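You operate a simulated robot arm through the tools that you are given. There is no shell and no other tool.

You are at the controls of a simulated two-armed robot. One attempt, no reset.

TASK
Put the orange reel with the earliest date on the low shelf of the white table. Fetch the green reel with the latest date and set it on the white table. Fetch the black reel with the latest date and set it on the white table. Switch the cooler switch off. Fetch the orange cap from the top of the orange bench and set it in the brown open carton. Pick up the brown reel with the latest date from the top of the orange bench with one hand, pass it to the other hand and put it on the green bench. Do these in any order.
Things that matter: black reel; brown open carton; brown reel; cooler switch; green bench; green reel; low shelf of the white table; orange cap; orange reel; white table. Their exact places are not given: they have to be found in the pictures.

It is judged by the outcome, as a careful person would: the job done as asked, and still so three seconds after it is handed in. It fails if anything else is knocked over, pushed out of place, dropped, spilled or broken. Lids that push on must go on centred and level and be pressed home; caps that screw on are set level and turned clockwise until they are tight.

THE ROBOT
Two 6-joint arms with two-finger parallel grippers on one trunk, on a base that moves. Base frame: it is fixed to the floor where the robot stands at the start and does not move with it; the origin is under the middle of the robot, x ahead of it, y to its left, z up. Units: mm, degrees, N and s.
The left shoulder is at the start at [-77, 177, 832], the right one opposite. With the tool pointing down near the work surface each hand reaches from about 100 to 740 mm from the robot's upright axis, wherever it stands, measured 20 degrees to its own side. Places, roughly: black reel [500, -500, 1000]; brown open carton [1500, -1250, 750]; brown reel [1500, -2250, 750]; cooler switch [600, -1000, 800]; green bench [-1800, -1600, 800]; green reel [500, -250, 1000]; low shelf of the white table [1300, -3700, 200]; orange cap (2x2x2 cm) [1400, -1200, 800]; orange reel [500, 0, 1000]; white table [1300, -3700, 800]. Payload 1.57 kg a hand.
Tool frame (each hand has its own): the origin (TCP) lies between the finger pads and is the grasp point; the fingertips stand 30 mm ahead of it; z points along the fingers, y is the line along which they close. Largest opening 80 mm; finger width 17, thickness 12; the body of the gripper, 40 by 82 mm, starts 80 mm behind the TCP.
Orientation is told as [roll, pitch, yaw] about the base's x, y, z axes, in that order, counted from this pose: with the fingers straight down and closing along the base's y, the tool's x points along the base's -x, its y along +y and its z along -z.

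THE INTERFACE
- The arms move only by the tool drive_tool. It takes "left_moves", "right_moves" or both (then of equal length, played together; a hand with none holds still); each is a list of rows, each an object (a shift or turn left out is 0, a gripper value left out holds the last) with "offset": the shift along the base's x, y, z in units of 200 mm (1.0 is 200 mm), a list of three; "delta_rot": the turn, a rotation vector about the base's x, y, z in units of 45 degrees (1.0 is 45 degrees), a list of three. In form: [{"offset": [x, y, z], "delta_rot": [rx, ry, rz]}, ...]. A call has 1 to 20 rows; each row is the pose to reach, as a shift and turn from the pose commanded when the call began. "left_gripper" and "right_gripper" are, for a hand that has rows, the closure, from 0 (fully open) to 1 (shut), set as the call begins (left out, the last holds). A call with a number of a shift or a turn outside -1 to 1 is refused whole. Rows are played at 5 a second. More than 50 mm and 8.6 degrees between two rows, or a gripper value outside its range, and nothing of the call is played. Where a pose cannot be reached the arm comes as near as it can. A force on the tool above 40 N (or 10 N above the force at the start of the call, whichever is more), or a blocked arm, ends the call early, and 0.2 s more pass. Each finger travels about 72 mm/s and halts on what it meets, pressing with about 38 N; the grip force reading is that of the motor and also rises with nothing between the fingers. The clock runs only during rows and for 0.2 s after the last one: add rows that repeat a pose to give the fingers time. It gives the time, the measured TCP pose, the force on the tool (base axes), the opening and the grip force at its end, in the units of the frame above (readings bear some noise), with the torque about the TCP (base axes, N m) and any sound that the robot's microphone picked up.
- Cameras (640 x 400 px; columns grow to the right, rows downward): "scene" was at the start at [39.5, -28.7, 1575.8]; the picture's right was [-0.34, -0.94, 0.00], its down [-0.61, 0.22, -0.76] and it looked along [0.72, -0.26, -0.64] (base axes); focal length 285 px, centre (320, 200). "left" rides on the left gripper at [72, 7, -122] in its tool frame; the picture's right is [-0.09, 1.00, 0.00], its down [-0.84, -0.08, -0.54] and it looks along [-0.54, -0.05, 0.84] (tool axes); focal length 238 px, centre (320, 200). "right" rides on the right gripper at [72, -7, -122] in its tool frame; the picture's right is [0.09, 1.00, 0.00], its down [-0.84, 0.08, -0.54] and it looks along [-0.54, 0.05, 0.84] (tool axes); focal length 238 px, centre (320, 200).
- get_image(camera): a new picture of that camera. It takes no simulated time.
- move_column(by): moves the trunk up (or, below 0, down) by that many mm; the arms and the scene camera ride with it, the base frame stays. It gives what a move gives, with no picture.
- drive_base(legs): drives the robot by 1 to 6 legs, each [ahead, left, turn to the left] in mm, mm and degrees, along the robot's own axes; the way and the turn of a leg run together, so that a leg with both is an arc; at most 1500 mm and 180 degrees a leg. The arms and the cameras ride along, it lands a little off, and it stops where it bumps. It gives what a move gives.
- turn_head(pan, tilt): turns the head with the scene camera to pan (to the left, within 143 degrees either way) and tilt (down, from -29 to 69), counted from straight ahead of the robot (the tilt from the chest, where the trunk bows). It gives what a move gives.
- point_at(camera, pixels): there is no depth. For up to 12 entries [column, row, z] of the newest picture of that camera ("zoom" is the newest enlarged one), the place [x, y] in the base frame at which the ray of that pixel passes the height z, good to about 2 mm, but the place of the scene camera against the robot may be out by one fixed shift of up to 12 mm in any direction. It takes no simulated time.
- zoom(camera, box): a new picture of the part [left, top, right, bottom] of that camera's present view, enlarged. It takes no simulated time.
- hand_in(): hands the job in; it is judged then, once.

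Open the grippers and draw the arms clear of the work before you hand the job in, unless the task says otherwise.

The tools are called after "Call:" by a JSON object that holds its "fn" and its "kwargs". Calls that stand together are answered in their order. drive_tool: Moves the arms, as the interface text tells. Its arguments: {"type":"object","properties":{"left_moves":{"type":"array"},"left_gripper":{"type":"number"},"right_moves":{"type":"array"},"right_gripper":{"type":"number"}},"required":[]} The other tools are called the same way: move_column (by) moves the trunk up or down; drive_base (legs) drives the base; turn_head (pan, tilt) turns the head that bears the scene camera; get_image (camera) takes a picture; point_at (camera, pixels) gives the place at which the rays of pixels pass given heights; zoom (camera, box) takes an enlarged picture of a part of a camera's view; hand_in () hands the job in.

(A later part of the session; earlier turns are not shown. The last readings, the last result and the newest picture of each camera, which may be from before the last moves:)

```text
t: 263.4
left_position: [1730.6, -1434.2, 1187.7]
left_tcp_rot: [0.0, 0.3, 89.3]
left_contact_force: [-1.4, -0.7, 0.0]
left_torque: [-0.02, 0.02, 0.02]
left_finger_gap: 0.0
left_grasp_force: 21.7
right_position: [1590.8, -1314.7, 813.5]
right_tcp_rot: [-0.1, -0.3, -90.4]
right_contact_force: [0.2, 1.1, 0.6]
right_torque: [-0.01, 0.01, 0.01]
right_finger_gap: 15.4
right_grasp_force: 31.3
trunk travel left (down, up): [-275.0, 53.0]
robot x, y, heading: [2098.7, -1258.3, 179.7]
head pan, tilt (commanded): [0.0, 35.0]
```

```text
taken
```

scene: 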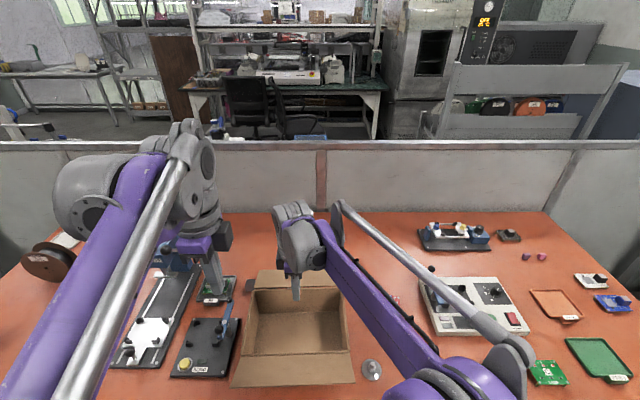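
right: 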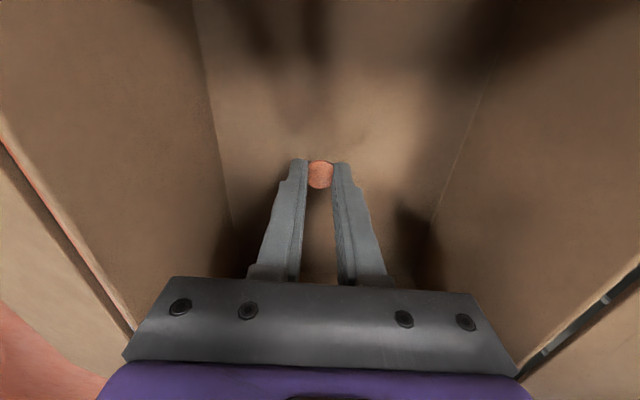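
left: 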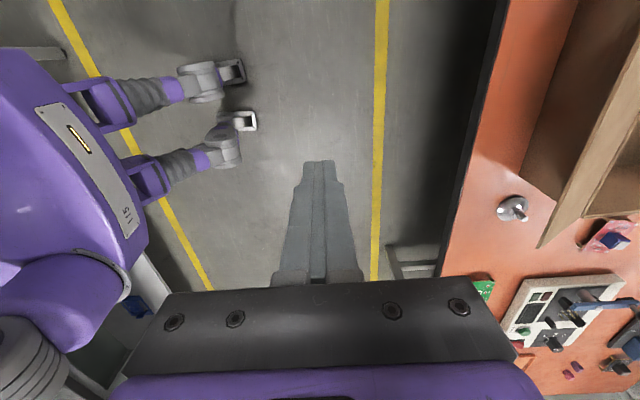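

The hand is well inside the carton with the cap at (320,175). I lower to z≈797, just above its floor, then open.

Call:
{"fn": "drive_tool", "kwargs": {"right_moves": [{"offset": [0, 0, -0.025]}, {"offset": [0, 0, -0.05]}, {"offset": [0, 0, -0.075]}, {"offset": [0, 0, -0.075]}]}}

Call:
{"fn": "drive_tool", "kwargs": {"right_moves": [{"offset": [0, 0, 0]}, {"offset": [0, 0, 0]}, {"offset": [0, 0, 0]}, {"offset": [0, 0, 0]}], "right_gripper": 0.45}}

Call:
{"fn": "get_image", "kwargs": {"camera": "right"}}

```text
t: 264.4
left_position: [1730.9, -1434.5, 1187.7]
left_tcp_rot: [-0.1, 0.4, 89.3]
left_contact_force: [0.4, 0.3, 0.4]
left_torque: [-0.01, -0.04, -0.01]
left_finger_gap: 0.0
left_grasp_force: 21.5
right_position: [1589.8, -1315.1, 799.8]
right_tcp_rot: [0.0, -0.4, -90.3]
right_contact_force: [0.2, -0.3, -0.1]
right_torque: [-0.03, 0.01, -0.02]
right_finger_gap: 15.8
right_grasp_force: 31.0
trunk travel left (down, up): [-275.0, 53.0]
robot x, y, heading: [2095.4, -1261.9, 179.7]
head pan, tilt (commanded): [0.0, 35.0]
```

```text
t: 265.4
left_position: [1729.1, -1435.3, 1186.4]
left_tcp_rot: [-0.1, 0.3, 89.3]
left_contact_force: [-0.2, 0.1, 0.5]
left_torque: [0.03, -0.01, -0.05]
left_finger_gap: 0.2
left_grasp_force: 21.9
right_position: [1590.2, -1315.2, 798.7]
right_tcp_rot: [-0.1, -0.3, -90.4]
right_contact_force: [-0.2, 0.5, -1.1]
right_torque: [-0.01, -0.06, 0.03]
right_finger_gap: 44.3
right_grasp_force: 0.1
trunk travel left (down, up): [-275.0, 53.0]
robot x, y, heading: [2098.0, -1258.9, 179.8]
head pan, tilt (commanded): [0.0, 35.0]
```

```text
taken
```

right: 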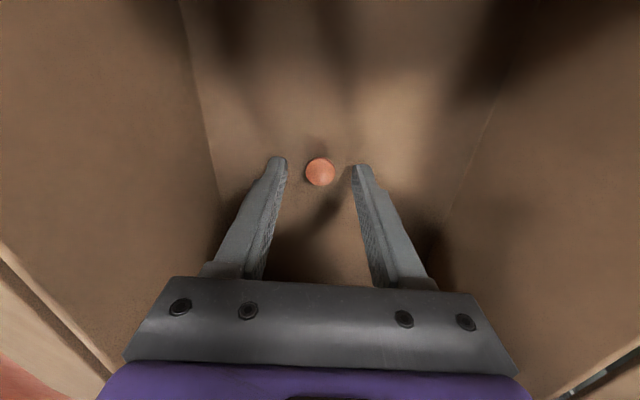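

The cap now rests on the carton floor at (320,172). I raise the hand straight up and retract it, then back the base away.

Call:
{"fn": "drive_tool", "kwargs": {"right_moves": [{"offset": [0, 0, 0.1]}, {"offset": [0, 0, 0.25]}, {"offset": [0, 0, 0.45]}, {"offset": [0, 0, 0.65]}, {"offset": [0, 0, 0.85]}, {"offset": [0, 0, 1.0]}, {"offset": [0, 0, 1.0]}]}}

Call:
{"fn": "drive_tool", "kwargs": {"right_moves": [{"offset": [0.1, 0.15, 0.2]}, {"offset": [0.2, 0.3, 0.4]}, {"offset": [0.35, 0.45, 0.6]}, {"offset": [0.5, 0.65, 0.75]}, {"offset": [0.6, 0.8, 0.9]}, {"offset": [0.6, 0.8, 0.9]}]}}

Call:
{"fn": "zoom", "kwargs": {"camera": "scene", "box": [230, 240, 410, 400]}}

Call:
{"fn": "get_image", "kwargs": {"camera": "right"}}

```text
t: 267.0
left_position: [1730.1, -1434.3, 1188.1]
left_tcp_rot: [-0.2, 0.3, 89.3]
left_contact_force: [-0.3, -0.3, 0.6]
left_torque: [-0.02, -0.02, 0.02]
left_finger_gap: 0.0
left_grasp_force: 21.6
right_position: [1586.6, -1316.6, 1001.0]
right_tcp_rot: [0.0, -0.2, -90.4]
right_contact_force: [0.4, 0.4, 0.4]
right_torque: [0.0, 0.01, 0.01]
right_finger_gap: 44.1
right_grasp_force: 0.0
trunk travel left (down, up): [-275.0, 53.0]
robot x, y, heading: [2098.6, -1258.2, 179.7]
head pan, tilt (commanded): [0.0, 35.0]
```

```text
refused: row 1 steps farther than a row can; nothing moved
```

```text
2.50 times, centred on (320, 320) of scene
```

zoom: 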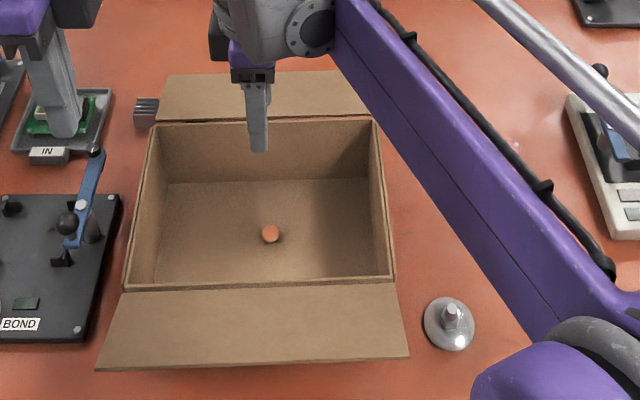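

```text
taken
```

right: 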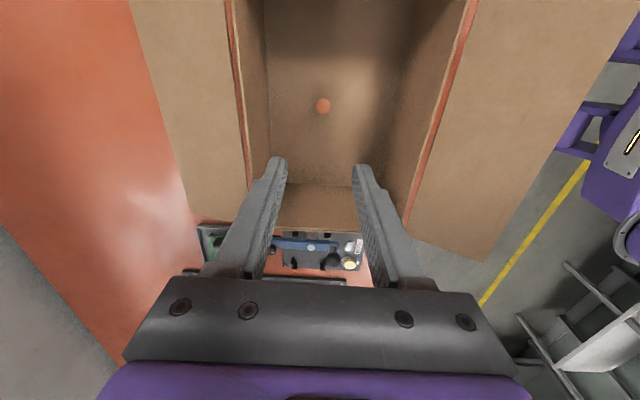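

The cap is in the carton at zoom (270,234). I retract the right hand with smaller rows, then back off the bench.

Call:
{"fn": "drive_tool", "kwargs": {"right_moves": [{"offset": [0.1, 0.12, 0.15]}, {"offset": [0.2, 0.24, 0.3]}, {"offset": [0.3, 0.36, 0.45]}, {"offset": [0.4, 0.48, 0.6]}, {"offset": [0.5, 0.6, 0.75]}, {"offset": [0.55, 0.72, 0.9]}, {"offset": [0.55, 0.72, 0.9]}]}}

Call:
{"fn": "drive_base", "kwargs": {"legs": [[-320, 0, 0], [0, 1060, 0]]}}

Call:
{"fn": "get_image", "kwargs": {"camera": "scene"}}

Call:
{"fn": "get_image", "kwargs": {"camera": "left"}}

Call:
{"fn": "get_image", "kwargs": {"camera": "right"}}

```text
t: 268.6
left_position: [1728.9, -1433.8, 1188.3]
left_tcp_rot: [-0.1, 0.3, 89.3]
left_contact_force: [0.5, 0.5, -0.5]
left_torque: [0.01, 0.01, 0.03]
left_finger_gap: 0.0
left_grasp_force: 21.2
right_position: [1700.5, -1171.5, 1181.0]
right_tcp_rot: [0.0, -0.4, -90.5]
right_contact_force: [-0.2, 0.0, 0.2]
right_torque: [0.0, 0.0, 0.02]
right_finger_gap: 44.3
right_grasp_force: 0.0
trunk travel left (down, up): [-275.0, 53.0]
robot x, y, heading: [2095.1, -1261.8, 179.7]
head pan, tilt (commanded): [0.0, 35.0]
```

```text
t: 280.0
left_position: [2031.5, -2502.2, 1187.8]
left_tcp_rot: [-0.2, 0.3, 88.8]
left_contact_force: [0.1, 0.0, 0.5]
left_torque: [-0.02, 0.01, 0.0]
left_finger_gap: 0.0
left_grasp_force: 21.4
right_position: [2003.3, -2238.4, 1181.4]
right_tcp_rot: [-0.2, -0.3, -90.9]
right_contact_force: [-0.5, 0.7, -0.7]
right_torque: [-0.01, 0.0, -0.01]
right_finger_gap: 44.0
right_grasp_force: 0.0
trunk travel left (down, up): [-275.0, 53.0]
robot x, y, heading: [2399.8, -2327.9, 179.1]
head pan, tilt (commanded): [0.0, 35.0]
```

```text
taken
```

scene: 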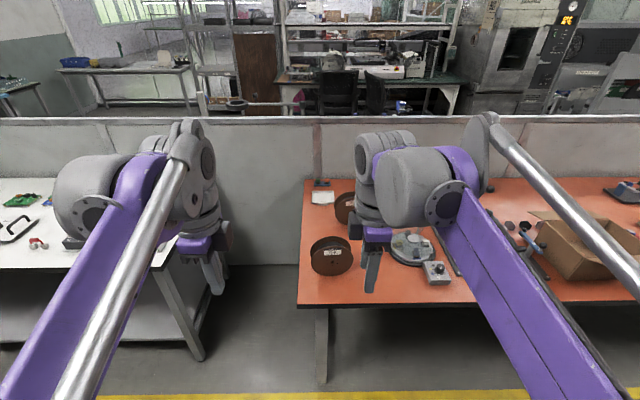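

```text
taken
```

left: 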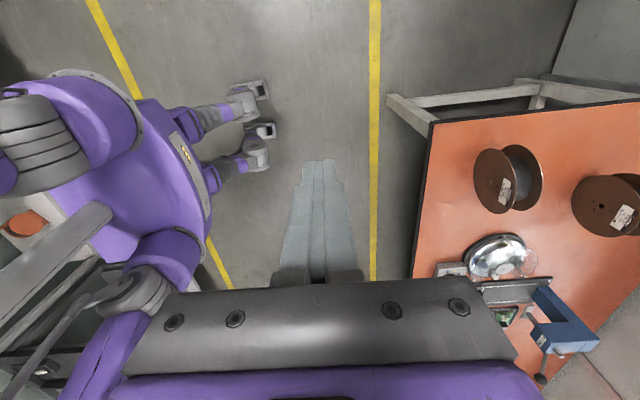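

```text
taken
```

right: 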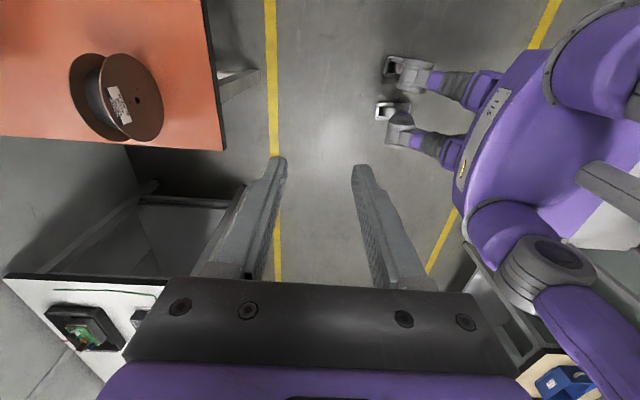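

The two brown reels show in the left view at (508,180) (near, SEP) and (608,205) (far, OCT). I zoom there and take rays.

Call:
{"fn": "zoom", "kwargs": {"camera": "left", "box": [440, 110, 640, 280]}}

Call:
{"fn": "point_at", "kwargs": {"camera": "left", "pixels": [[601, 205, 760], [601, 205, 840], [638, 180, 840], [503, 185, 760], [503, 185, 840]]}}

Call:
{"fn": "zoom", "kwargs": {"camera": "scene", "box": [280, 170, 460, 310]}}

```text
2.35 times, centred on (540, 195) of left
```

zoom: 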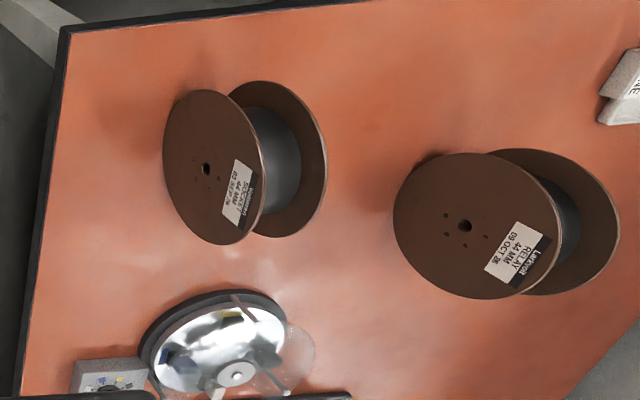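

```text
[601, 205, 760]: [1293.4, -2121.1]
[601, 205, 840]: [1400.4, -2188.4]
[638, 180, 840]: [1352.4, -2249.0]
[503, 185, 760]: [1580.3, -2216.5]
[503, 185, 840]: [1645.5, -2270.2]
```

```text
2.86 times, centred on (370, 240) of scene
```

zoom: 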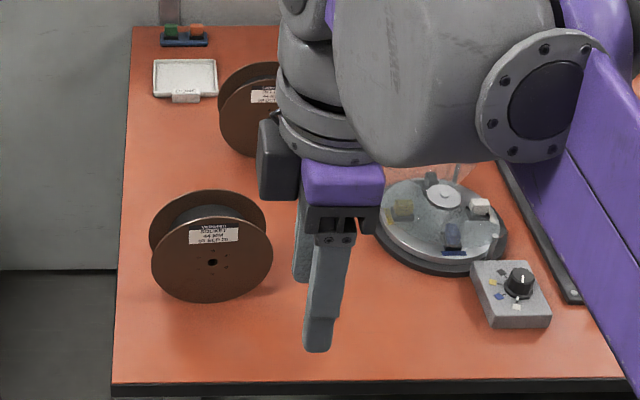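

The far reel (09 OCT) has its front hub near [1398,-2187,838]. I'll pick it with the right hand, so I drive 335 mm ahead and re-measure from above.

Call:
{"fn": "drive_base", "kwargs": {"legs": [[335, 0, 0.9]]}}

Call:
{"fn": "get_image", "kwargs": {"camera": "right"}}

Call:
{"fn": "get_image", "kwargs": {"camera": "left"}}

Call:
{"fn": "get_image", "kwargs": {"camera": "scene"}}

```text
t: 282.2
left_position: [1698.2, -2501.4, 1188.5]
left_tcp_rot: [0.0, 0.2, 89.3]
left_contact_force: [-0.6, 0.4, 0.4]
left_torque: [-0.01, -0.01, 0.02]
left_finger_gap: 0.2
left_grasp_force: 22.0
right_position: [1667.3, -2238.9, 1180.9]
right_tcp_rot: [-0.2, -0.3, -90.3]
right_contact_force: [0.0, 0.3, 0.4]
right_torque: [0.0, -0.02, 0.01]
right_finger_gap: 43.8
right_grasp_force: 0.0
trunk travel left (down, up): [-275.0, 53.0]
robot x, y, heading: [2064.3, -2327.0, 179.4]
head pan, tilt (commanded): [0.0, 35.0]
```

```text
taken
```

right: 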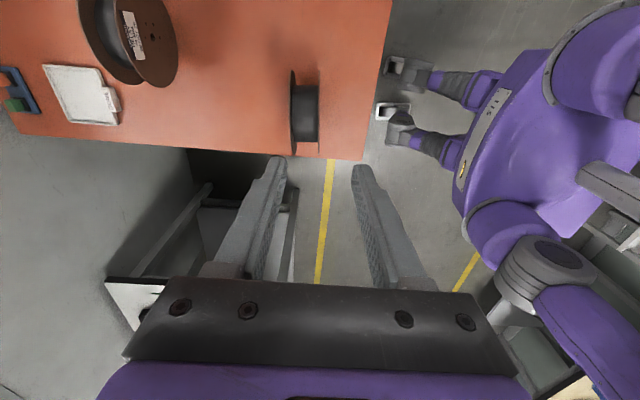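

```text
taken
```

left: 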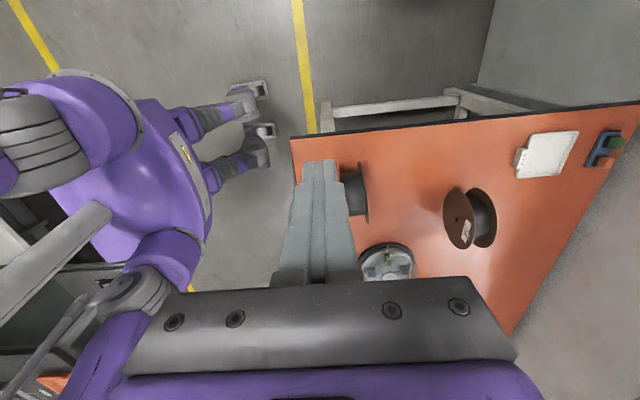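

```text
taken
```

scene: 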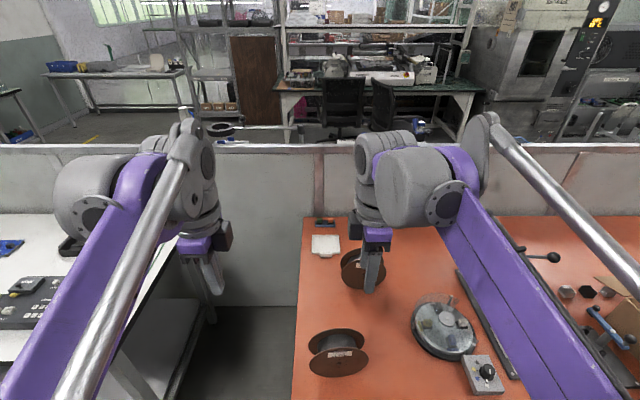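

The near reel appears edge-on, so both axes lie about along x. I move the right hand above the far reel with the gripper fully open and look again.

Call:
{"fn": "drive_tool", "kwargs": {"right_moves": [{"offset": [-0.2, 0.05, -0.05]}, {"offset": [-0.4, 0.1, -0.1]}, {"offset": [-0.6, 0.15, -0.15]}, {"offset": [-0.8, 0.2, -0.25]}, {"offset": [-1.0, 0.25, -0.35]}, {"offset": [-1.0, 0.25, -0.45]}, {"offset": [-1.0, 0.25, -0.45]}], "right_gripper": 0.0}}

Call:
{"fn": "get_image", "kwargs": {"camera": "right"}}

Call:
{"fn": "zoom", "kwargs": {"camera": "right", "box": [160, 0, 400, 180]}}

Call:
{"fn": "zoom", "kwargs": {"camera": "scene", "box": [300, 200, 420, 300]}}

```text
t: 283.8
left_position: [1696.4, -2500.3, 1187.4]
left_tcp_rot: [-0.1, 0.3, 89.3]
left_contact_force: [-0.5, 0.3, -0.1]
left_torque: [-0.02, 0.0, 0.04]
left_finger_gap: 0.0
left_grasp_force: 21.3
right_position: [1465.7, -2188.1, 1091.7]
right_tcp_rot: [0.1, -0.3, -90.3]
right_contact_force: [-0.5, -0.1, -0.8]
right_torque: [0.0, -0.01, -0.01]
right_finger_gap: 80.0
right_grasp_force: 0.1
trunk travel left (down, up): [-275.0, 53.0]
robot x, y, heading: [2063.0, -2326.1, 179.4]
head pan, tilt (commanded): [0.0, 35.0]
```

```text
taken
```

right: 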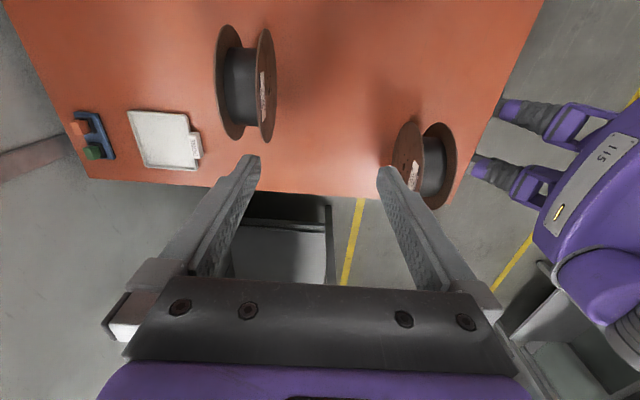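

```text
2.22 times, centred on (280, 90) of right
```

zoom: 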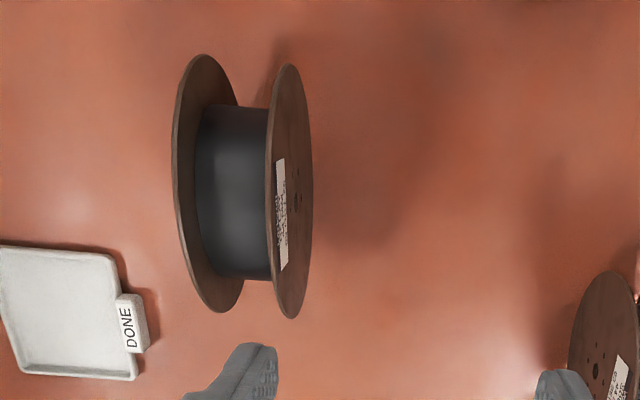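

```text
4.00 times, centred on (360, 250) of scene
```

zoom: 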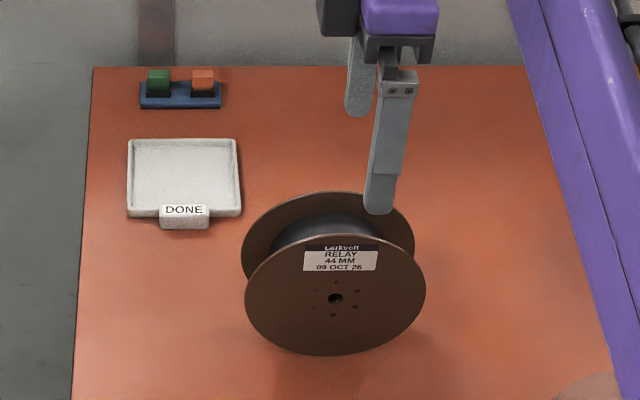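

The far reel (label 09 OCT 26) is clear. I take rays on its hub (269,91) and rim extremes to fix its centre.

Call:
{"fn": "point_at", "kwargs": {"camera": "right", "pixels": [[269.2, 91.4, 820], [269.2, 91.4, 837], [269.2, 91.4, 850], [266, 29, 837], [267, 143, 837], [231, 90, 914], [257, 95, 914], [225, 25, 837], [240, 140, 837]]}}

Call:
{"fn": "point_at", "kwargs": {"camera": "scene", "pixels": [[363.8, 274.5, 820], [363.8, 274.5, 837], [363.8, 274.5, 850], [362, 258, 914], [358, 248, 914]]}}

```text
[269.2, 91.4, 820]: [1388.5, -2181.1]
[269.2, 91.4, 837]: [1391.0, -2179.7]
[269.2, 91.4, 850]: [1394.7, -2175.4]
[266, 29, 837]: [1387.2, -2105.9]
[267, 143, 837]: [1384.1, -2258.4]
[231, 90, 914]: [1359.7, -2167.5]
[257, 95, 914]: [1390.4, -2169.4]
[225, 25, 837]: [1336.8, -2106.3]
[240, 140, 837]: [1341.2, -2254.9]
```

```text
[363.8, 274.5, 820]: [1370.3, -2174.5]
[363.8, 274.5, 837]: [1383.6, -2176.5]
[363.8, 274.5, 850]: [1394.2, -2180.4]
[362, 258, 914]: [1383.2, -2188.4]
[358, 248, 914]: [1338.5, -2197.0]
```

The far reel spans x≈1338–1388, centre y≈-2181, top z≈913. I move over it at z≈1010.

Call:
{"fn": "drive_tool", "kwargs": {"right_moves": [{"offset": [-0.13, 0.01, -0.1]}, {"offset": [-0.26, 0.02, -0.2]}, {"offset": [-0.39, 0.035, -0.3]}, {"offset": [-0.515, 0.035, -0.4]}, {"offset": [-0.515, 0.035, -0.4]}]}}

Call:
{"fn": "get_image", "kwargs": {"camera": "right"}}

```text
t: 285.0
left_position: [1697.7, -2501.5, 1188.4]
left_tcp_rot: [-0.1, 0.4, 89.3]
left_contact_force: [-0.2, -0.3, 0.0]
left_torque: [-0.01, 0.02, -0.02]
left_finger_gap: 0.0
left_grasp_force: 21.2
right_position: [1408.0, -2179.4, 1003.8]
right_tcp_rot: [-0.1, -0.2, -90.5]
right_contact_force: [-0.5, -0.6, -0.2]
right_torque: [0.0, 0.02, -0.01]
right_finger_gap: 80.1
right_grasp_force: 0.0
right hand out of reach, approached as far as the arm can: row 2, 3, 4, 5
trunk travel left (down, up): [-275.0, 53.0]
robot x, y, heading: [2062.9, -2322.0, 179.8]
head pan, tilt (commanded): [0.0, 35.0]
```

```text
taken
```

right: 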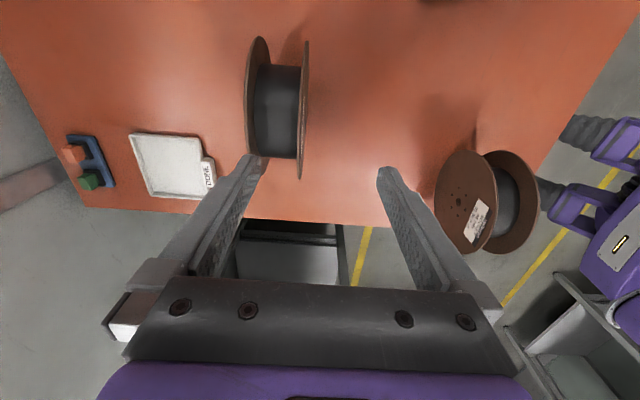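

Out of reach at this height by ~45 mm. I raise the trunk 53 mm and drive 60 mm closer (bench edge is at x≈1775).

Call:
{"fn": "move_column", "kwargs": {"by": 53}}

Call:
{"fn": "drive_base", "kwargs": {"legs": [[60, 0, 0]]}}

Call:
{"fn": "get_image", "kwargs": {"camera": "right"}}

```text
t: 286.0
left_position: [1697.9, -2501.5, 1240.5]
left_tcp_rot: [-0.1, 0.2, 89.3]
left_contact_force: [0.0, 0.8, 0.0]
left_torque: [0.01, 0.05, 0.0]
left_finger_gap: 0.0
left_grasp_force: 20.9
right_position: [1406.8, -2179.3, 1056.7]
right_tcp_rot: [-0.2, -0.3, -90.5]
right_contact_force: [-1.1, 0.2, -0.4]
right_torque: [-0.02, 0.03, 0.0]
right_finger_gap: 80.0
right_grasp_force: 0.0
trunk travel left (down, up): [-328.0, 0.0]
robot x, y, heading: [2063.7, -2326.3, 179.5]
head pan, tilt (commanded): [0.0, 35.0]
```

```text
t: 286.9
left_position: [1640.6, -2500.1, 1240.3]
left_tcp_rot: [-0.2, 0.3, 89.2]
left_contact_force: [0.2, 0.0, -0.2]
left_torque: [0.03, -0.01, 0.0]
left_finger_gap: 0.0
left_grasp_force: 21.3
right_position: [1349.3, -2178.5, 1055.6]
right_tcp_rot: [-0.1, -0.3, -90.5]
right_contact_force: [-0.1, -0.4, -0.1]
right_torque: [0.0, 0.01, 0.0]
right_finger_gap: 80.2
right_grasp_force: 0.0
trunk travel left (down, up): [-328.0, 0.0]
robot x, y, heading: [2004.5, -2323.9, 179.7]
head pan, tilt (commanded): [0.0, 35.0]
```

```text
taken
```

right: 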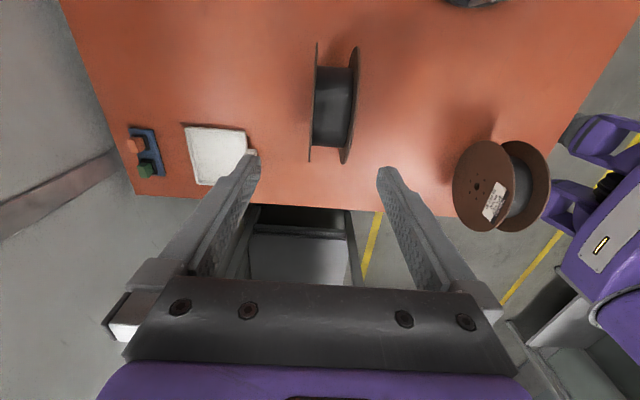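

Now the reel (cols 313–355) is 14 mm off to +x. I shift +14 mm and descend partway to z≈950 to check alignment.

Call:
{"fn": "drive_tool", "kwargs": {"right_moves": [{"offset": [0.07, -0.012, -0.1]}, {"offset": [0.07, -0.012, -0.25]}, {"offset": [0.07, -0.012, -0.4]}, {"offset": [0.07, -0.012, -0.53]}, {"offset": [0.07, -0.012, -0.53]}]}}

Call:
{"fn": "get_image", "kwargs": {"camera": "right"}}

Call:
{"fn": "zoom", "kwargs": {"camera": "scene", "box": [300, 200, 420, 320]}}

```text
t: 288.1
left_position: [1638.5, -2500.6, 1240.9]
left_tcp_rot: [-0.2, 0.4, 89.2]
left_contact_force: [0.3, 0.0, 0.5]
left_torque: [-0.01, -0.02, 0.03]
left_finger_gap: 0.0
left_grasp_force: 20.8
right_position: [1363.2, -2181.8, 951.7]
right_tcp_rot: [-0.1, -0.2, -90.4]
right_contact_force: [-0.5, 0.2, 0.1]
right_torque: [-0.02, 0.06, 0.03]
right_finger_gap: 79.9
right_grasp_force: 0.0
trunk travel left (down, up): [-328.0, 0.0]
robot x, y, heading: [2006.5, -2320.8, 179.9]
head pan, tilt (commanded): [0.0, 35.0]
```

```text
taken
```

right: 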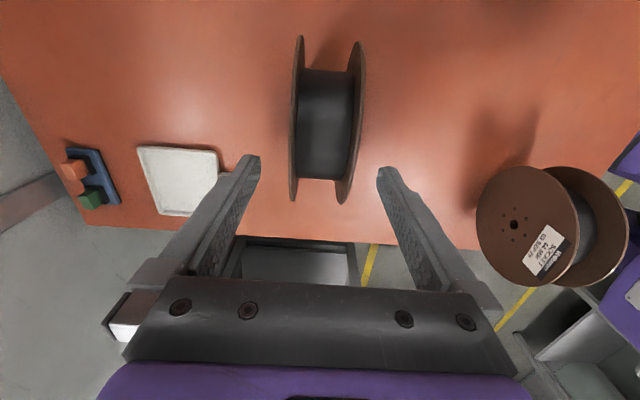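

```text
3.33 times, centred on (360, 260) of scene
```

zoom: 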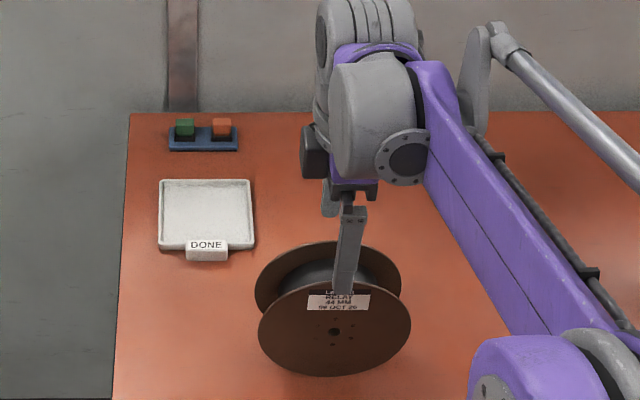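

Aligned. I descend the last 60 mm to z≈892 and close.

Call:
{"fn": "drive_tool", "kwargs": {"right_moves": [{"offset": [0.005, 0, -0.1]}, {"offset": [0.01, 0, -0.2]}, {"offset": [0.01, 0, -0.3]}, {"offset": [0.01, 0, -0.3]}]}}

Call:
{"fn": "get_image", "kwargs": {"camera": "right"}}

```text
t: 289.1
left_position: [1638.7, -2500.5, 1241.4]
left_tcp_rot: [-0.1, 0.3, 89.2]
left_contact_force: [-0.3, 0.5, 0.0]
left_torque: [0.02, -0.03, -0.02]
left_finger_gap: 0.0
left_grasp_force: 21.7
right_position: [1364.3, -2182.8, 890.9]
right_tcp_rot: [-0.2, -0.4, -90.6]
right_contact_force: [-0.3, 0.5, 0.5]
right_torque: [-0.01, 0.02, -0.02]
right_finger_gap: 80.3
right_grasp_force: 0.1
trunk travel left (down, up): [-328.0, 0.0]
robot x, y, heading: [2006.8, -2327.0, 179.8]
head pan, tilt (commanded): [0.0, 35.0]
```

```text
taken
```

right: 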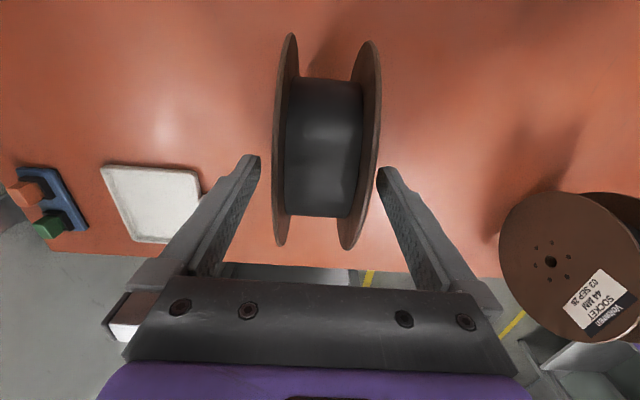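

The flanges sit between the fingers (275 and 378 at row 165). I close the right gripper.

Call:
{"fn": "drive_tool", "kwargs": {"right_moves": [{"offset": [0.01, 0, 0]}, {"offset": [0.01, 0, 0]}, {"offset": [0.01, 0, 0]}, {"offset": [0.01, 0, 0]}, {"offset": [0.01, 0, 0]}, {"offset": [0.01, 0, 0]}], "right_gripper": 1.0}}

Call:
{"fn": "drive_tool", "kwargs": {"right_moves": [{"offset": [0, 0, 0.05]}, {"offset": [0, 0, 0.15]}, {"offset": [0, 0, 0.3]}, {"offset": [0, 0, 0.5]}, {"offset": [0, 0, 0.7]}, {"offset": [0, 0, 0.7]}]}}

Call:
{"fn": "get_image", "kwargs": {"camera": "right"}}

Call:
{"fn": "get_image", "kwargs": {"camera": "scene"}}

```text
t: 290.5
left_position: [1639.0, -2500.9, 1240.4]
left_tcp_rot: [0.0, 0.3, 89.2]
left_contact_force: [0.5, -0.5, 0.4]
left_torque: [0.0, 0.02, 0.01]
left_finger_gap: 0.0
left_grasp_force: 21.4
right_position: [1366.5, -2182.1, 890.6]
right_tcp_rot: [-0.1, -0.3, -90.5]
right_contact_force: [0.1, -1.0, -0.2]
right_torque: [0.01, -0.02, 0.03]
right_finger_gap: 50.8
right_grasp_force: 38.0
trunk travel left (down, up): [-328.0, 0.0]
robot x, y, heading: [2005.6, -2327.7, 179.7]
head pan, tilt (commanded): [0.0, 35.0]
```

```text
t: 291.9
left_position: [1638.9, -2500.9, 1240.4]
left_tcp_rot: [-0.1, 0.2, 89.2]
left_contact_force: [-0.4, -0.6, -0.4]
left_torque: [0.02, -0.02, -0.02]
left_finger_gap: 0.0
left_grasp_force: 21.4
right_position: [1366.2, -2181.3, 1032.6]
right_tcp_rot: [0.0, -0.3, -90.5]
right_contact_force: [-0.6, 0.2, -2.7]
right_torque: [0.01, -0.01, -0.01]
right_finger_gap: 51.0
right_grasp_force: 37.9
trunk travel left (down, up): [-328.0, 0.0]
robot x, y, heading: [2007.6, -2327.3, 179.5]
head pan, tilt (commanded): [0.0, 35.0]
```

```text
taken
```

right: 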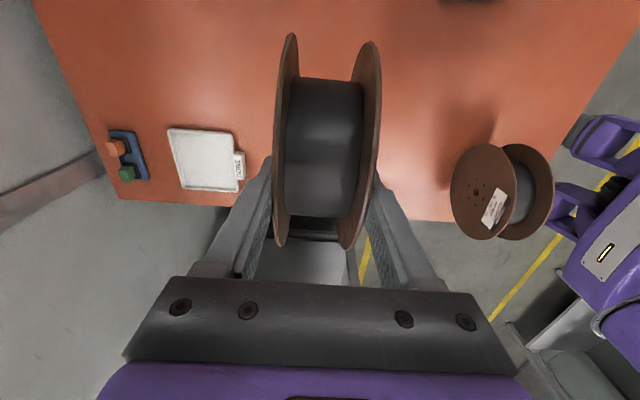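

```text
taken
```

scene: 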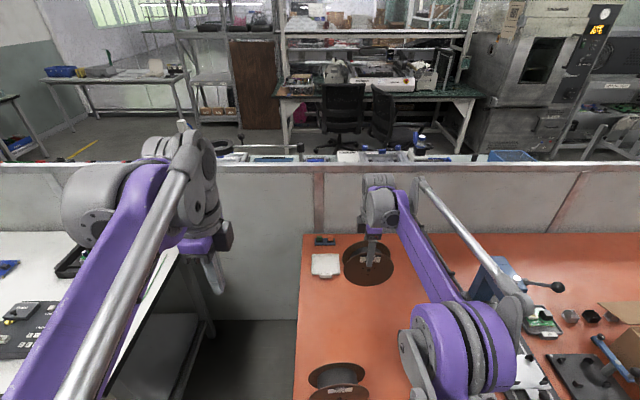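

The brown reel is lifted cleanly. I raise it and bring it back toward the chest above the near reel, then back the base off the bench.

Call:
{"fn": "drive_tool", "kwargs": {"right_moves": [{"offset": [0.1, 0, 0.12]}, {"offset": [0.22, 0, 0.25]}, {"offset": [0.35, 0, 0.4]}, {"offset": [0.5, 0, 0.55]}, {"offset": [0.65, 0, 0.7]}, {"offset": [0.85, 0, 0.75]}, {"offset": [1.0, 0, 0.8]}, {"offset": [1.0, 0, 0.8]}]}}

Call:
{"fn": "drive_base", "kwargs": {"legs": [[-480, 0, 0]]}}

Call:
{"fn": "get_image", "kwargs": {"camera": "scene"}}

```text
t: 293.7
left_position: [1638.3, -2500.1, 1240.5]
left_tcp_rot: [0.0, 0.2, 89.2]
left_contact_force: [-0.2, -1.1, 0.8]
left_torque: [0.01, -0.02, 0.04]
left_finger_gap: 0.1
left_grasp_force: 21.1
right_position: [1564.5, -2178.6, 1189.5]
right_tcp_rot: [0.0, -0.3, -90.5]
right_contact_force: [-0.5, 0.3, -2.4]
right_torque: [-0.01, 0.0, -0.04]
right_finger_gap: 50.6
right_grasp_force: 37.7
trunk travel left (down, up): [-328.0, 0.0]
robot x, y, heading: [2007.9, -2325.5, 179.2]
head pan, tilt (commanded): [0.0, 35.0]
```

```text
t: 296.6
left_position: [2117.3, -2504.3, 1240.0]
left_tcp_rot: [-0.1, 0.2, 89.4]
left_contact_force: [0.2, -1.0, 0.1]
left_torque: [-0.03, 0.0, -0.01]
left_finger_gap: 0.0
left_grasp_force: 20.8
right_position: [2043.1, -2182.2, 1188.5]
right_tcp_rot: [-0.1, -0.4, -90.4]
right_contact_force: [-0.3, -0.5, -1.7]
right_torque: [0.05, -0.03, 0.02]
right_finger_gap: 50.6
right_grasp_force: 37.8
trunk travel left (down, up): [-328.0, 0.0]
robot x, y, heading: [2481.4, -2324.8, 179.9]
head pan, tilt (commanded): [0.0, 35.0]
```

```text
taken
```

scene: 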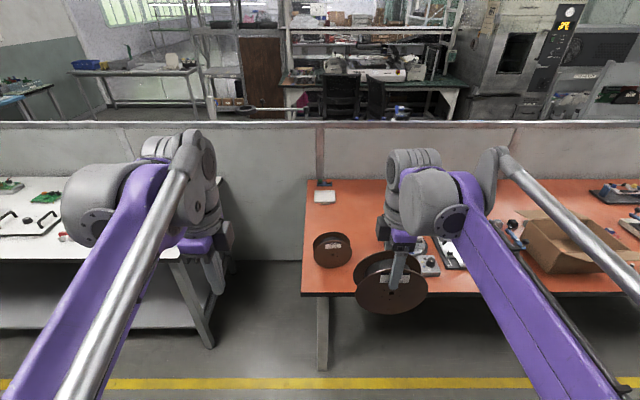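

Both hands are clear in the aisle. I'll pass the reel right→left: first move the left hand 60 mm outward, and turn the right hand in two 45° steps so its fingers point left with the reel in front of the chest.

Call:
{"fn": "drive_tool", "kwargs": {"left_moves": [{"offset": [0, -0.1, 0]}, {"offset": [0, -0.2, 0]}, {"offset": [0, -0.3, 0]}, {"offset": [0, -0.3, 0]}, {"offset": [0, -0.3, 0]}, {"offset": [0, -0.3, 0]}, {"offset": [0, -0.3, 0]}], "right_moves": [{"offset": [0.01, -0.03, -0.02], "delta_rot": [-0.167, 0, 0]}, {"offset": [0.02, -0.07, -0.05], "delta_rot": [-0.333, 0, 0]}, {"offset": [0.02, -0.11, -0.08], "delta_rot": [-0.5, 0, 0]}, {"offset": [0.03, -0.16, -0.1], "delta_rot": [-0.667, 0, 0]}, {"offset": [0.03, -0.2, -0.12], "delta_rot": [-0.833, 0, 0]}, {"offset": [0.03, -0.25, -0.14], "delta_rot": [-1.0, 0, 0]}, {"offset": [0.03, -0.25, -0.14], "delta_rot": [-1.0, 0, 0]}]}}

Call:
{"fn": "get_image", "kwargs": {"camera": "scene"}}

```text
t: 298.2
left_position: [2118.2, -2564.8, 1241.9]
left_tcp_rot: [-0.1, 0.2, 89.4]
left_contact_force: [-0.8, -0.2, 0.1]
left_torque: [0.05, 0.0, 0.04]
left_finger_gap: 0.1
left_grasp_force: 21.4
right_position: [2048.9, -2232.3, 1162.4]
right_tcp_rot: [0.1, -45.4, -90.4]
right_contact_force: [-0.2, -0.1, -1.9]
right_torque: [0.09, 0.01, -0.01]
right_finger_gap: 50.6
right_grasp_force: 37.9
trunk travel left (down, up): [-328.0, 0.0]
robot x, y, heading: [2482.5, -2326.6, 179.9]
head pan, tilt (commanded): [0.0, 35.0]
```

```text
taken
```

scene: 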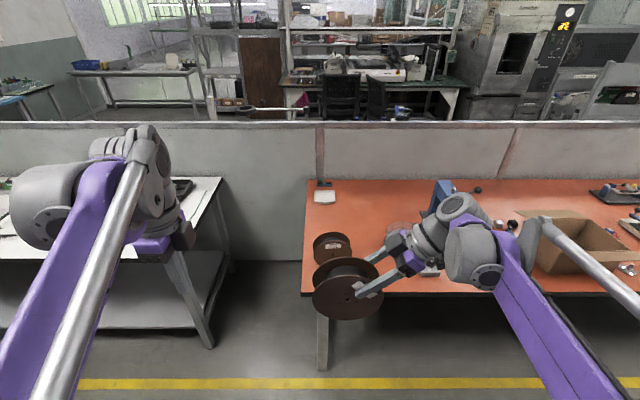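

The first 45° worked. I continue with the second 45° and move left a bit.

Call:
{"fn": "drive_tool", "kwargs": {"right_moves": [{"offset": [0, -0.05, -0.03], "delta_rot": [-0.167, 0, 0]}, {"offset": [0, -0.1, -0.05], "delta_rot": [-0.333, 0, 0]}, {"offset": [0, -0.15, -0.08], "delta_rot": [-0.5, 0, 0]}, {"offset": [0, -0.2, -0.11], "delta_rot": [-0.667, 0, 0]}, {"offset": [0, -0.25, -0.14], "delta_rot": [-0.833, 0, 0]}, {"offset": [0, -0.295, -0.16], "delta_rot": [-0.985, 0, 0]}, {"offset": [0, -0.295, -0.16], "delta_rot": [-0.985, 0, 0]}]}}

Call:
{"fn": "get_image", "kwargs": {"camera": "scene"}}

Call:
{"fn": "get_image", "kwargs": {"camera": "left"}}

```text
t: 299.8
left_position: [2118.0, -2564.8, 1240.9]
left_tcp_rot: [-0.1, 0.2, 89.2]
left_contact_force: [0.1, 0.2, -0.1]
left_torque: [-0.02, -0.03, 0.01]
left_finger_gap: 0.0
left_grasp_force: 21.4
right_position: [2049.3, -2292.6, 1130.6]
right_tcp_rot: [43.2, -89.6, -133.3]
right_contact_force: [0.6, -0.1, -1.8]
right_torque: [0.12, 0.01, 0.02]
right_finger_gap: 50.6
right_grasp_force: 37.8
trunk travel left (down, up): [-328.0, 0.0]
robot x, y, heading: [2486.5, -2328.3, 179.8]
head pan, tilt (commanded): [0.0, 35.0]
```

```text
taken
```

scene: 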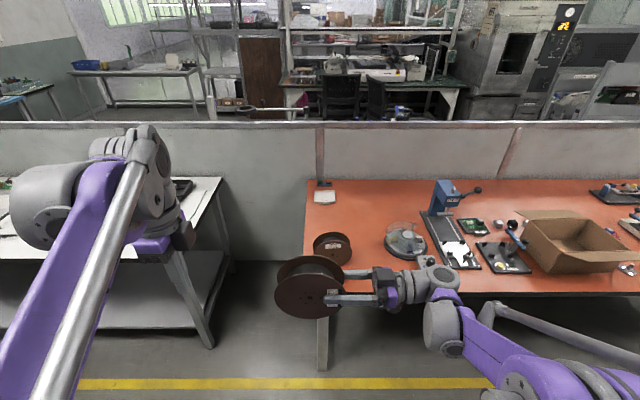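

```text
taken
```

left: 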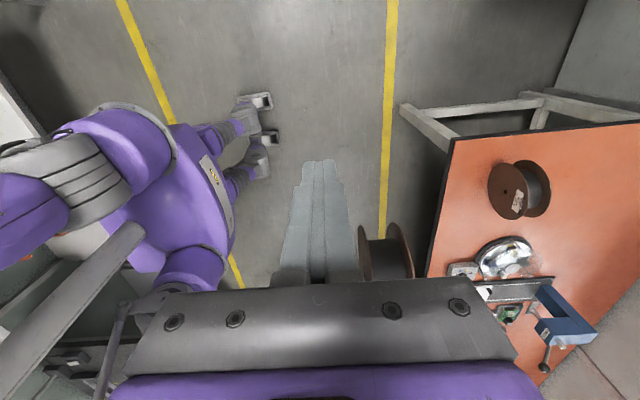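

The right hand now holds the reel pointing left, centre at about [2049,-2347,1131]. I open the left hand and bring it above the reel's top.

Call:
{"fn": "drive_tool", "kwargs": {"left_moves": [{"offset": [-0.05, 0, 0.1]}, {"offset": [-0.1, 0.1, 0.17]}, {"offset": [-0.2, 0.25, 0.19]}, {"offset": [-0.3, 0.4, 0.2]}, {"offset": [-0.345, 0.6, 0.2]}, {"offset": [-0.345, 0.75, 0.2]}, {"offset": [-0.345, 0.75, 0.2]}], "left_gripper": 0.0}}

Call:
{"fn": "get_image", "kwargs": {"camera": "left"}}

Call:
{"fn": "get_image", "kwargs": {"camera": "scene"}}

```text
t: 301.4
left_position: [2049.8, -2415.3, 1281.1]
left_tcp_rot: [-0.1, 0.3, 89.5]
left_contact_force: [0.0, -0.3, 0.4]
left_torque: [0.01, -0.01, -0.02]
left_finger_gap: 80.2
left_grasp_force: 0.1
right_position: [2049.3, -2291.5, 1129.3]
right_tcp_rot: [35.5, -89.4, -125.6]
right_contact_force: [0.7, 0.1, -0.9]
right_torque: [0.13, -0.03, -0.01]
right_finger_gap: 50.7
right_grasp_force: 38.0
trunk travel left (down, up): [-328.0, 0.0]
robot x, y, heading: [2484.3, -2330.3, 179.7]
head pan, tilt (commanded): [0.0, 35.0]
```

```text
taken
```

left: 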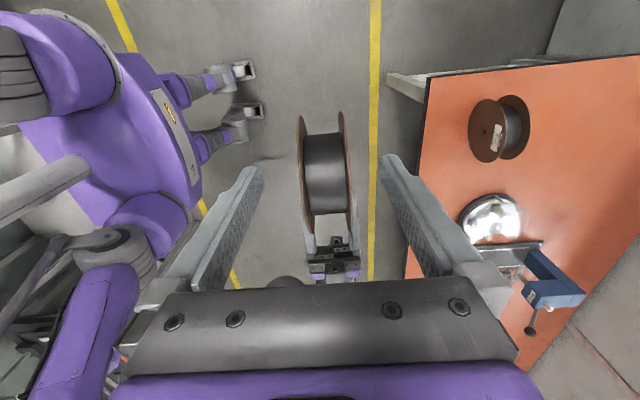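

```text
taken
```

scene: 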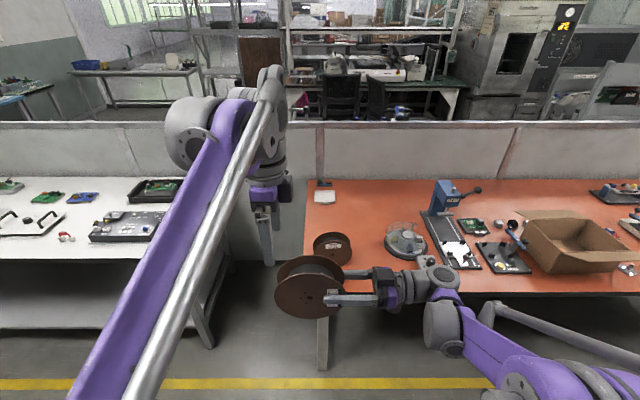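

The reel is aligned between the left fingers (cols 303/348). I move over the reel's top and descend to z≈1188.

Call:
{"fn": "drive_tool", "kwargs": {"left_moves": [{"offset": [0, 0.1, 0]}, {"offset": [0, 0.2, 0]}, {"offset": [0, 0.315, 0]}, {"offset": [0, 0.315, -0.1]}, {"offset": [0, 0.315, -0.2]}, {"offset": [0, 0.315, -0.25]}, {"offset": [0, 0.315, -0.25]}]}}

Call:
{"fn": "get_image", "kwargs": {"camera": "left"}}

Call:
{"fn": "zoom", "kwargs": {"camera": "scene", "box": [230, 180, 430, 330]}}

```text
t: 303.0
left_position: [2050.9, -2351.3, 1231.6]
left_tcp_rot: [-0.1, 0.3, 89.5]
left_contact_force: [-0.4, 1.3, -0.4]
left_torque: [0.03, -0.06, 0.0]
left_finger_gap: 80.0
left_grasp_force: 0.1
right_position: [2049.1, -2290.2, 1129.7]
right_tcp_rot: [36.2, -89.5, -126.3]
right_contact_force: [0.1, 0.0, -2.7]
right_torque: [0.13, 0.0, -0.01]
right_finger_gap: 50.8
right_grasp_force: 37.9
trunk travel left (down, up): [-328.0, 0.0]
robot x, y, heading: [2484.4, -2326.8, 179.7]
head pan, tilt (commanded): [0.0, 35.0]
```

```text
taken
```

left: 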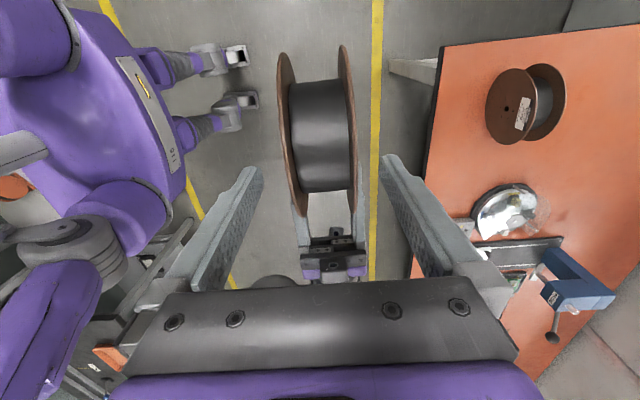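

```text
2.67 times, centred on (330, 255) of scene
```

zoom: 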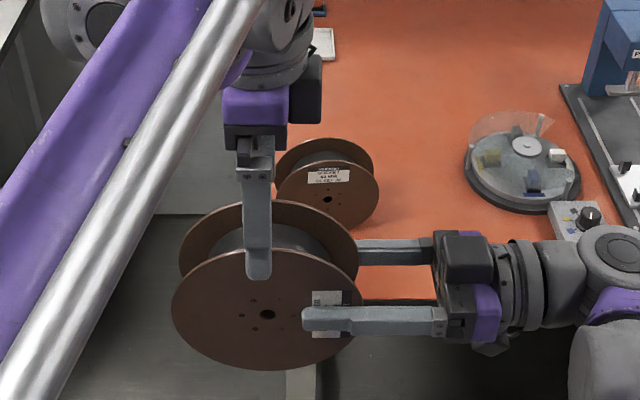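

The left fingers straddle the top of the reel properly. I descend 43 mm more and close the left gripper.

Call:
{"fn": "drive_tool", "kwargs": {"left_moves": [{"offset": [0, 0, -0.08]}, {"offset": [0, 0, -0.16]}, {"offset": [0, 0, -0.215]}, {"offset": [0, 0, -0.215]}]}}

Call:
{"fn": "drive_tool", "kwargs": {"left_moves": [{"offset": [0, 0, 0]}, {"offset": [0, 0, 0]}, {"offset": [0, 0, 0]}, {"offset": [0, 0, 0]}, {"offset": [0, 0, 0]}], "left_gripper": 1.0}}

Call:
{"fn": "get_image", "kwargs": {"camera": "left"}}

Call:
{"fn": "zoom", "kwargs": {"camera": "scene", "box": [230, 180, 430, 330]}}

```text
t: 304.0
left_position: [2049.8, -2351.2, 1188.0]
left_tcp_rot: [0.0, 0.3, 89.3]
left_contact_force: [0.0, 0.3, 0.9]
left_torque: [0.03, 0.01, -0.04]
left_finger_gap: 79.8
left_grasp_force: 0.1
right_position: [2049.1, -2291.3, 1129.8]
right_tcp_rot: [36.6, -89.4, -126.6]
right_contact_force: [0.1, 0.3, -2.5]
right_torque: [0.12, 0.02, -0.02]
right_finger_gap: 50.8
right_grasp_force: 38.2
trunk travel left (down, up): [-328.0, 0.0]
robot x, y, heading: [2485.6, -2325.2, 180.0]
head pan, tilt (commanded): [0.0, 35.0]
```

```text
t: 305.2
left_position: [2048.6, -2350.9, 1187.2]
left_tcp_rot: [0.0, 0.3, 89.6]
left_contact_force: [-12.8, -1.8, -1.3]
left_torque: [-0.06, 0.05, 0.51]
left_finger_gap: 50.6
left_grasp_force: 38.4
right_position: [2049.7, -2292.0, 1130.3]
right_tcp_rot: [35.5, -89.5, -125.6]
right_contact_force: [12.7, 1.8, -1.7]
right_torque: [0.03, 0.72, 0.26]
right_finger_gap: 50.6
right_grasp_force: 37.3
trunk travel left (down, up): [-328.0, 0.0]
robot x, y, heading: [2484.5, -2327.2, 179.7]
head pan, tilt (commanded): [0.0, 35.0]
```

```text
taken
```

left: 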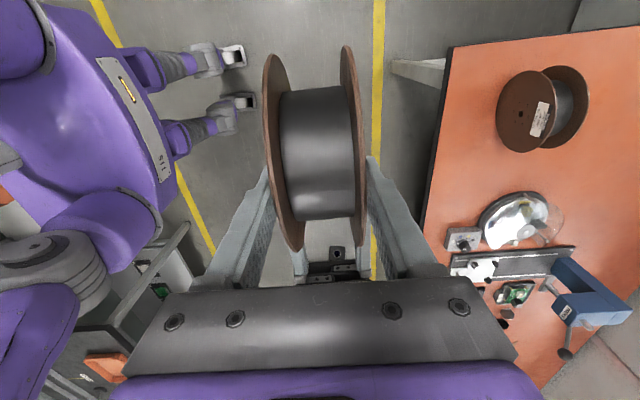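

```text
2.67 times, centred on (330, 255) of scene
```

zoom: 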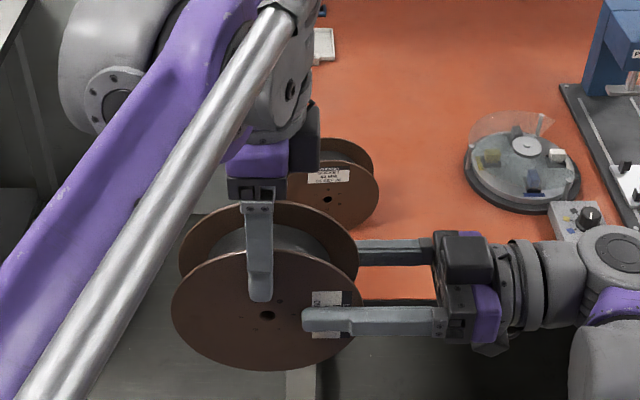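

Both hands hold the reel now. I open the right gripper and withdraw it to the right (+y).

Call:
{"fn": "drive_tool", "kwargs": {"right_moves": [{"offset": [0, 0, 0]}, {"offset": [0, 0, 0]}, {"offset": [0, 0, 0]}, {"offset": [0, 0.08, 0]}, {"offset": [0, 0.2, 0]}, {"offset": [0, 0.35, 0]}, {"offset": [0, 0.5, 0]}, {"offset": [0, 0.6, 0]}, {"offset": [0, 0.6, 0]}], "right_gripper": 0.0}}

Call:
{"fn": "get_image", "kwargs": {"camera": "scene"}}

```text
t: 307.2
left_position: [2049.0, -2351.7, 1186.9]
left_tcp_rot: [-0.1, 0.3, 89.4]
left_contact_force: [-0.3, -0.2, 0.3]
left_torque: [0.01, 0.0, 0.02]
left_finger_gap: 50.8
left_grasp_force: 38.0
right_position: [2051.0, -2172.2, 1131.1]
right_tcp_rot: [35.6, -89.4, -125.7]
right_contact_force: [0.0, -0.1, 0.1]
right_torque: [0.01, 0.02, -0.04]
right_finger_gap: 80.1
right_grasp_force: 0.1
trunk travel left (down, up): [-328.0, 0.0]
robot x, y, heading: [2486.6, -2328.6, 179.7]
head pan, tilt (commanded): [0.0, 35.0]
```

```text
taken
```

scene: 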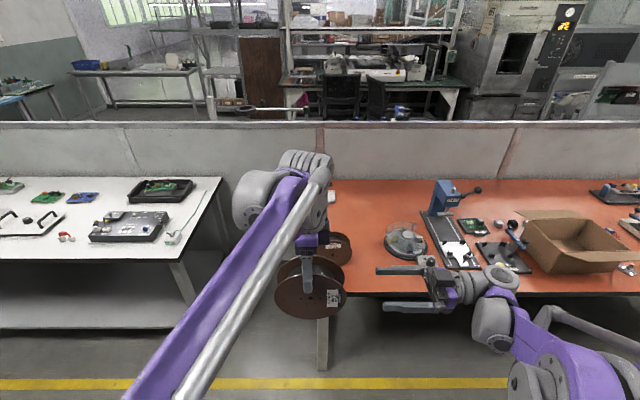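

The reel is passed to the left hand. I turn the right hand back to fingers-down and draw the left hand in for travel.

Call:
{"fn": "drive_tool", "kwargs": {"right_moves": [{"offset": [0, 0.04, 0.03], "delta_rot": [0.167, 0, 0]}, {"offset": [0, 0.08, 0.06], "delta_rot": [0.333, 0, 0]}, {"offset": [0, 0.12, 0.09], "delta_rot": [0.5, 0, 0]}, {"offset": [0, 0.15, 0.12], "delta_rot": [0.667, 0, 0]}, {"offset": [0, 0.18, 0.15], "delta_rot": [0.833, 0, 0]}, {"offset": [0, 0.2, 0.17], "delta_rot": [0.985, 0, 0]}, {"offset": [0, 0.2, 0.17], "delta_rot": [0.985, 0, 0]}], "left_moves": [{"offset": [0.02, -0.04, 0.06]}, {"offset": [0.05, -0.08, 0.13]}, {"offset": [0.1, -0.12, 0.2]}, {"offset": [0.15, -0.16, 0.28]}, {"offset": [0.2, -0.2, 0.36]}, {"offset": [0.24, -0.22, 0.44]}, {"offset": [0.24, -0.22, 0.44]}]}}

Call:
{"fn": "drive_tool", "kwargs": {"right_moves": [{"offset": [0, 0, 0.03], "delta_rot": [0.167, 0, 0]}, {"offset": [0, 0, 0.06], "delta_rot": [0.333, 0, 0]}, {"offset": [0, 0, 0.09], "delta_rot": [0.5, 0, 0]}, {"offset": [0, 0, 0.12], "delta_rot": [0.667, 0, 0]}, {"offset": [0, 0, 0.15], "delta_rot": [0.833, 0, 0]}, {"offset": [0, 0, 0.17], "delta_rot": [1.0, 0, 0]}, {"offset": [0, 0, 0.17], "delta_rot": [1.0, 0, 0]}]}}

Call:
{"fn": "get_image", "kwargs": {"camera": "scene"}}

```text
t: 308.8
left_position: [2097.3, -2397.2, 1276.1]
left_tcp_rot: [0.0, 0.2, 89.3]
left_contact_force: [0.3, 0.1, -2.5]
left_torque: [-0.04, -0.03, 0.0]
left_finger_gap: 50.9
left_grasp_force: 37.9
right_position: [2049.4, -2131.2, 1163.3]
right_tcp_rot: [0.2, -45.2, -90.4]
right_contact_force: [0.3, 0.3, -0.1]
right_torque: [-0.02, 0.0, 0.03]
right_finger_gap: 80.0
right_grasp_force: 0.1
trunk travel left (down, up): [-328.0, 0.0]
robot x, y, heading: [2486.4, -2329.0, 179.8]
head pan, tilt (commanded): [0.0, 35.0]
```

```text
t: 310.4
left_position: [2097.1, -2396.5, 1276.4]
left_tcp_rot: [-0.2, 0.3, 89.4]
left_contact_force: [1.3, -0.8, -1.8]
left_torque: [0.0, 0.03, 0.01]
left_finger_gap: 50.6
left_grasp_force: 37.9
right_position: [2049.6, -2130.5, 1197.2]
right_tcp_rot: [-0.1, -0.2, -90.4]
right_contact_force: [0.3, -0.1, 0.3]
right_torque: [-0.01, 0.01, -0.01]
right_finger_gap: 79.8
right_grasp_force: 0.1
trunk travel left (down, up): [-328.0, 0.0]
robot x, y, heading: [2482.5, -2329.2, 179.8]
head pan, tilt (commanded): [0.0, 35.0]
```

```text
taken
```

scene: 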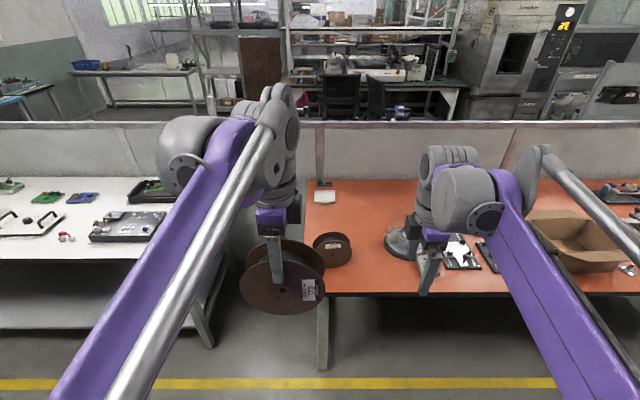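

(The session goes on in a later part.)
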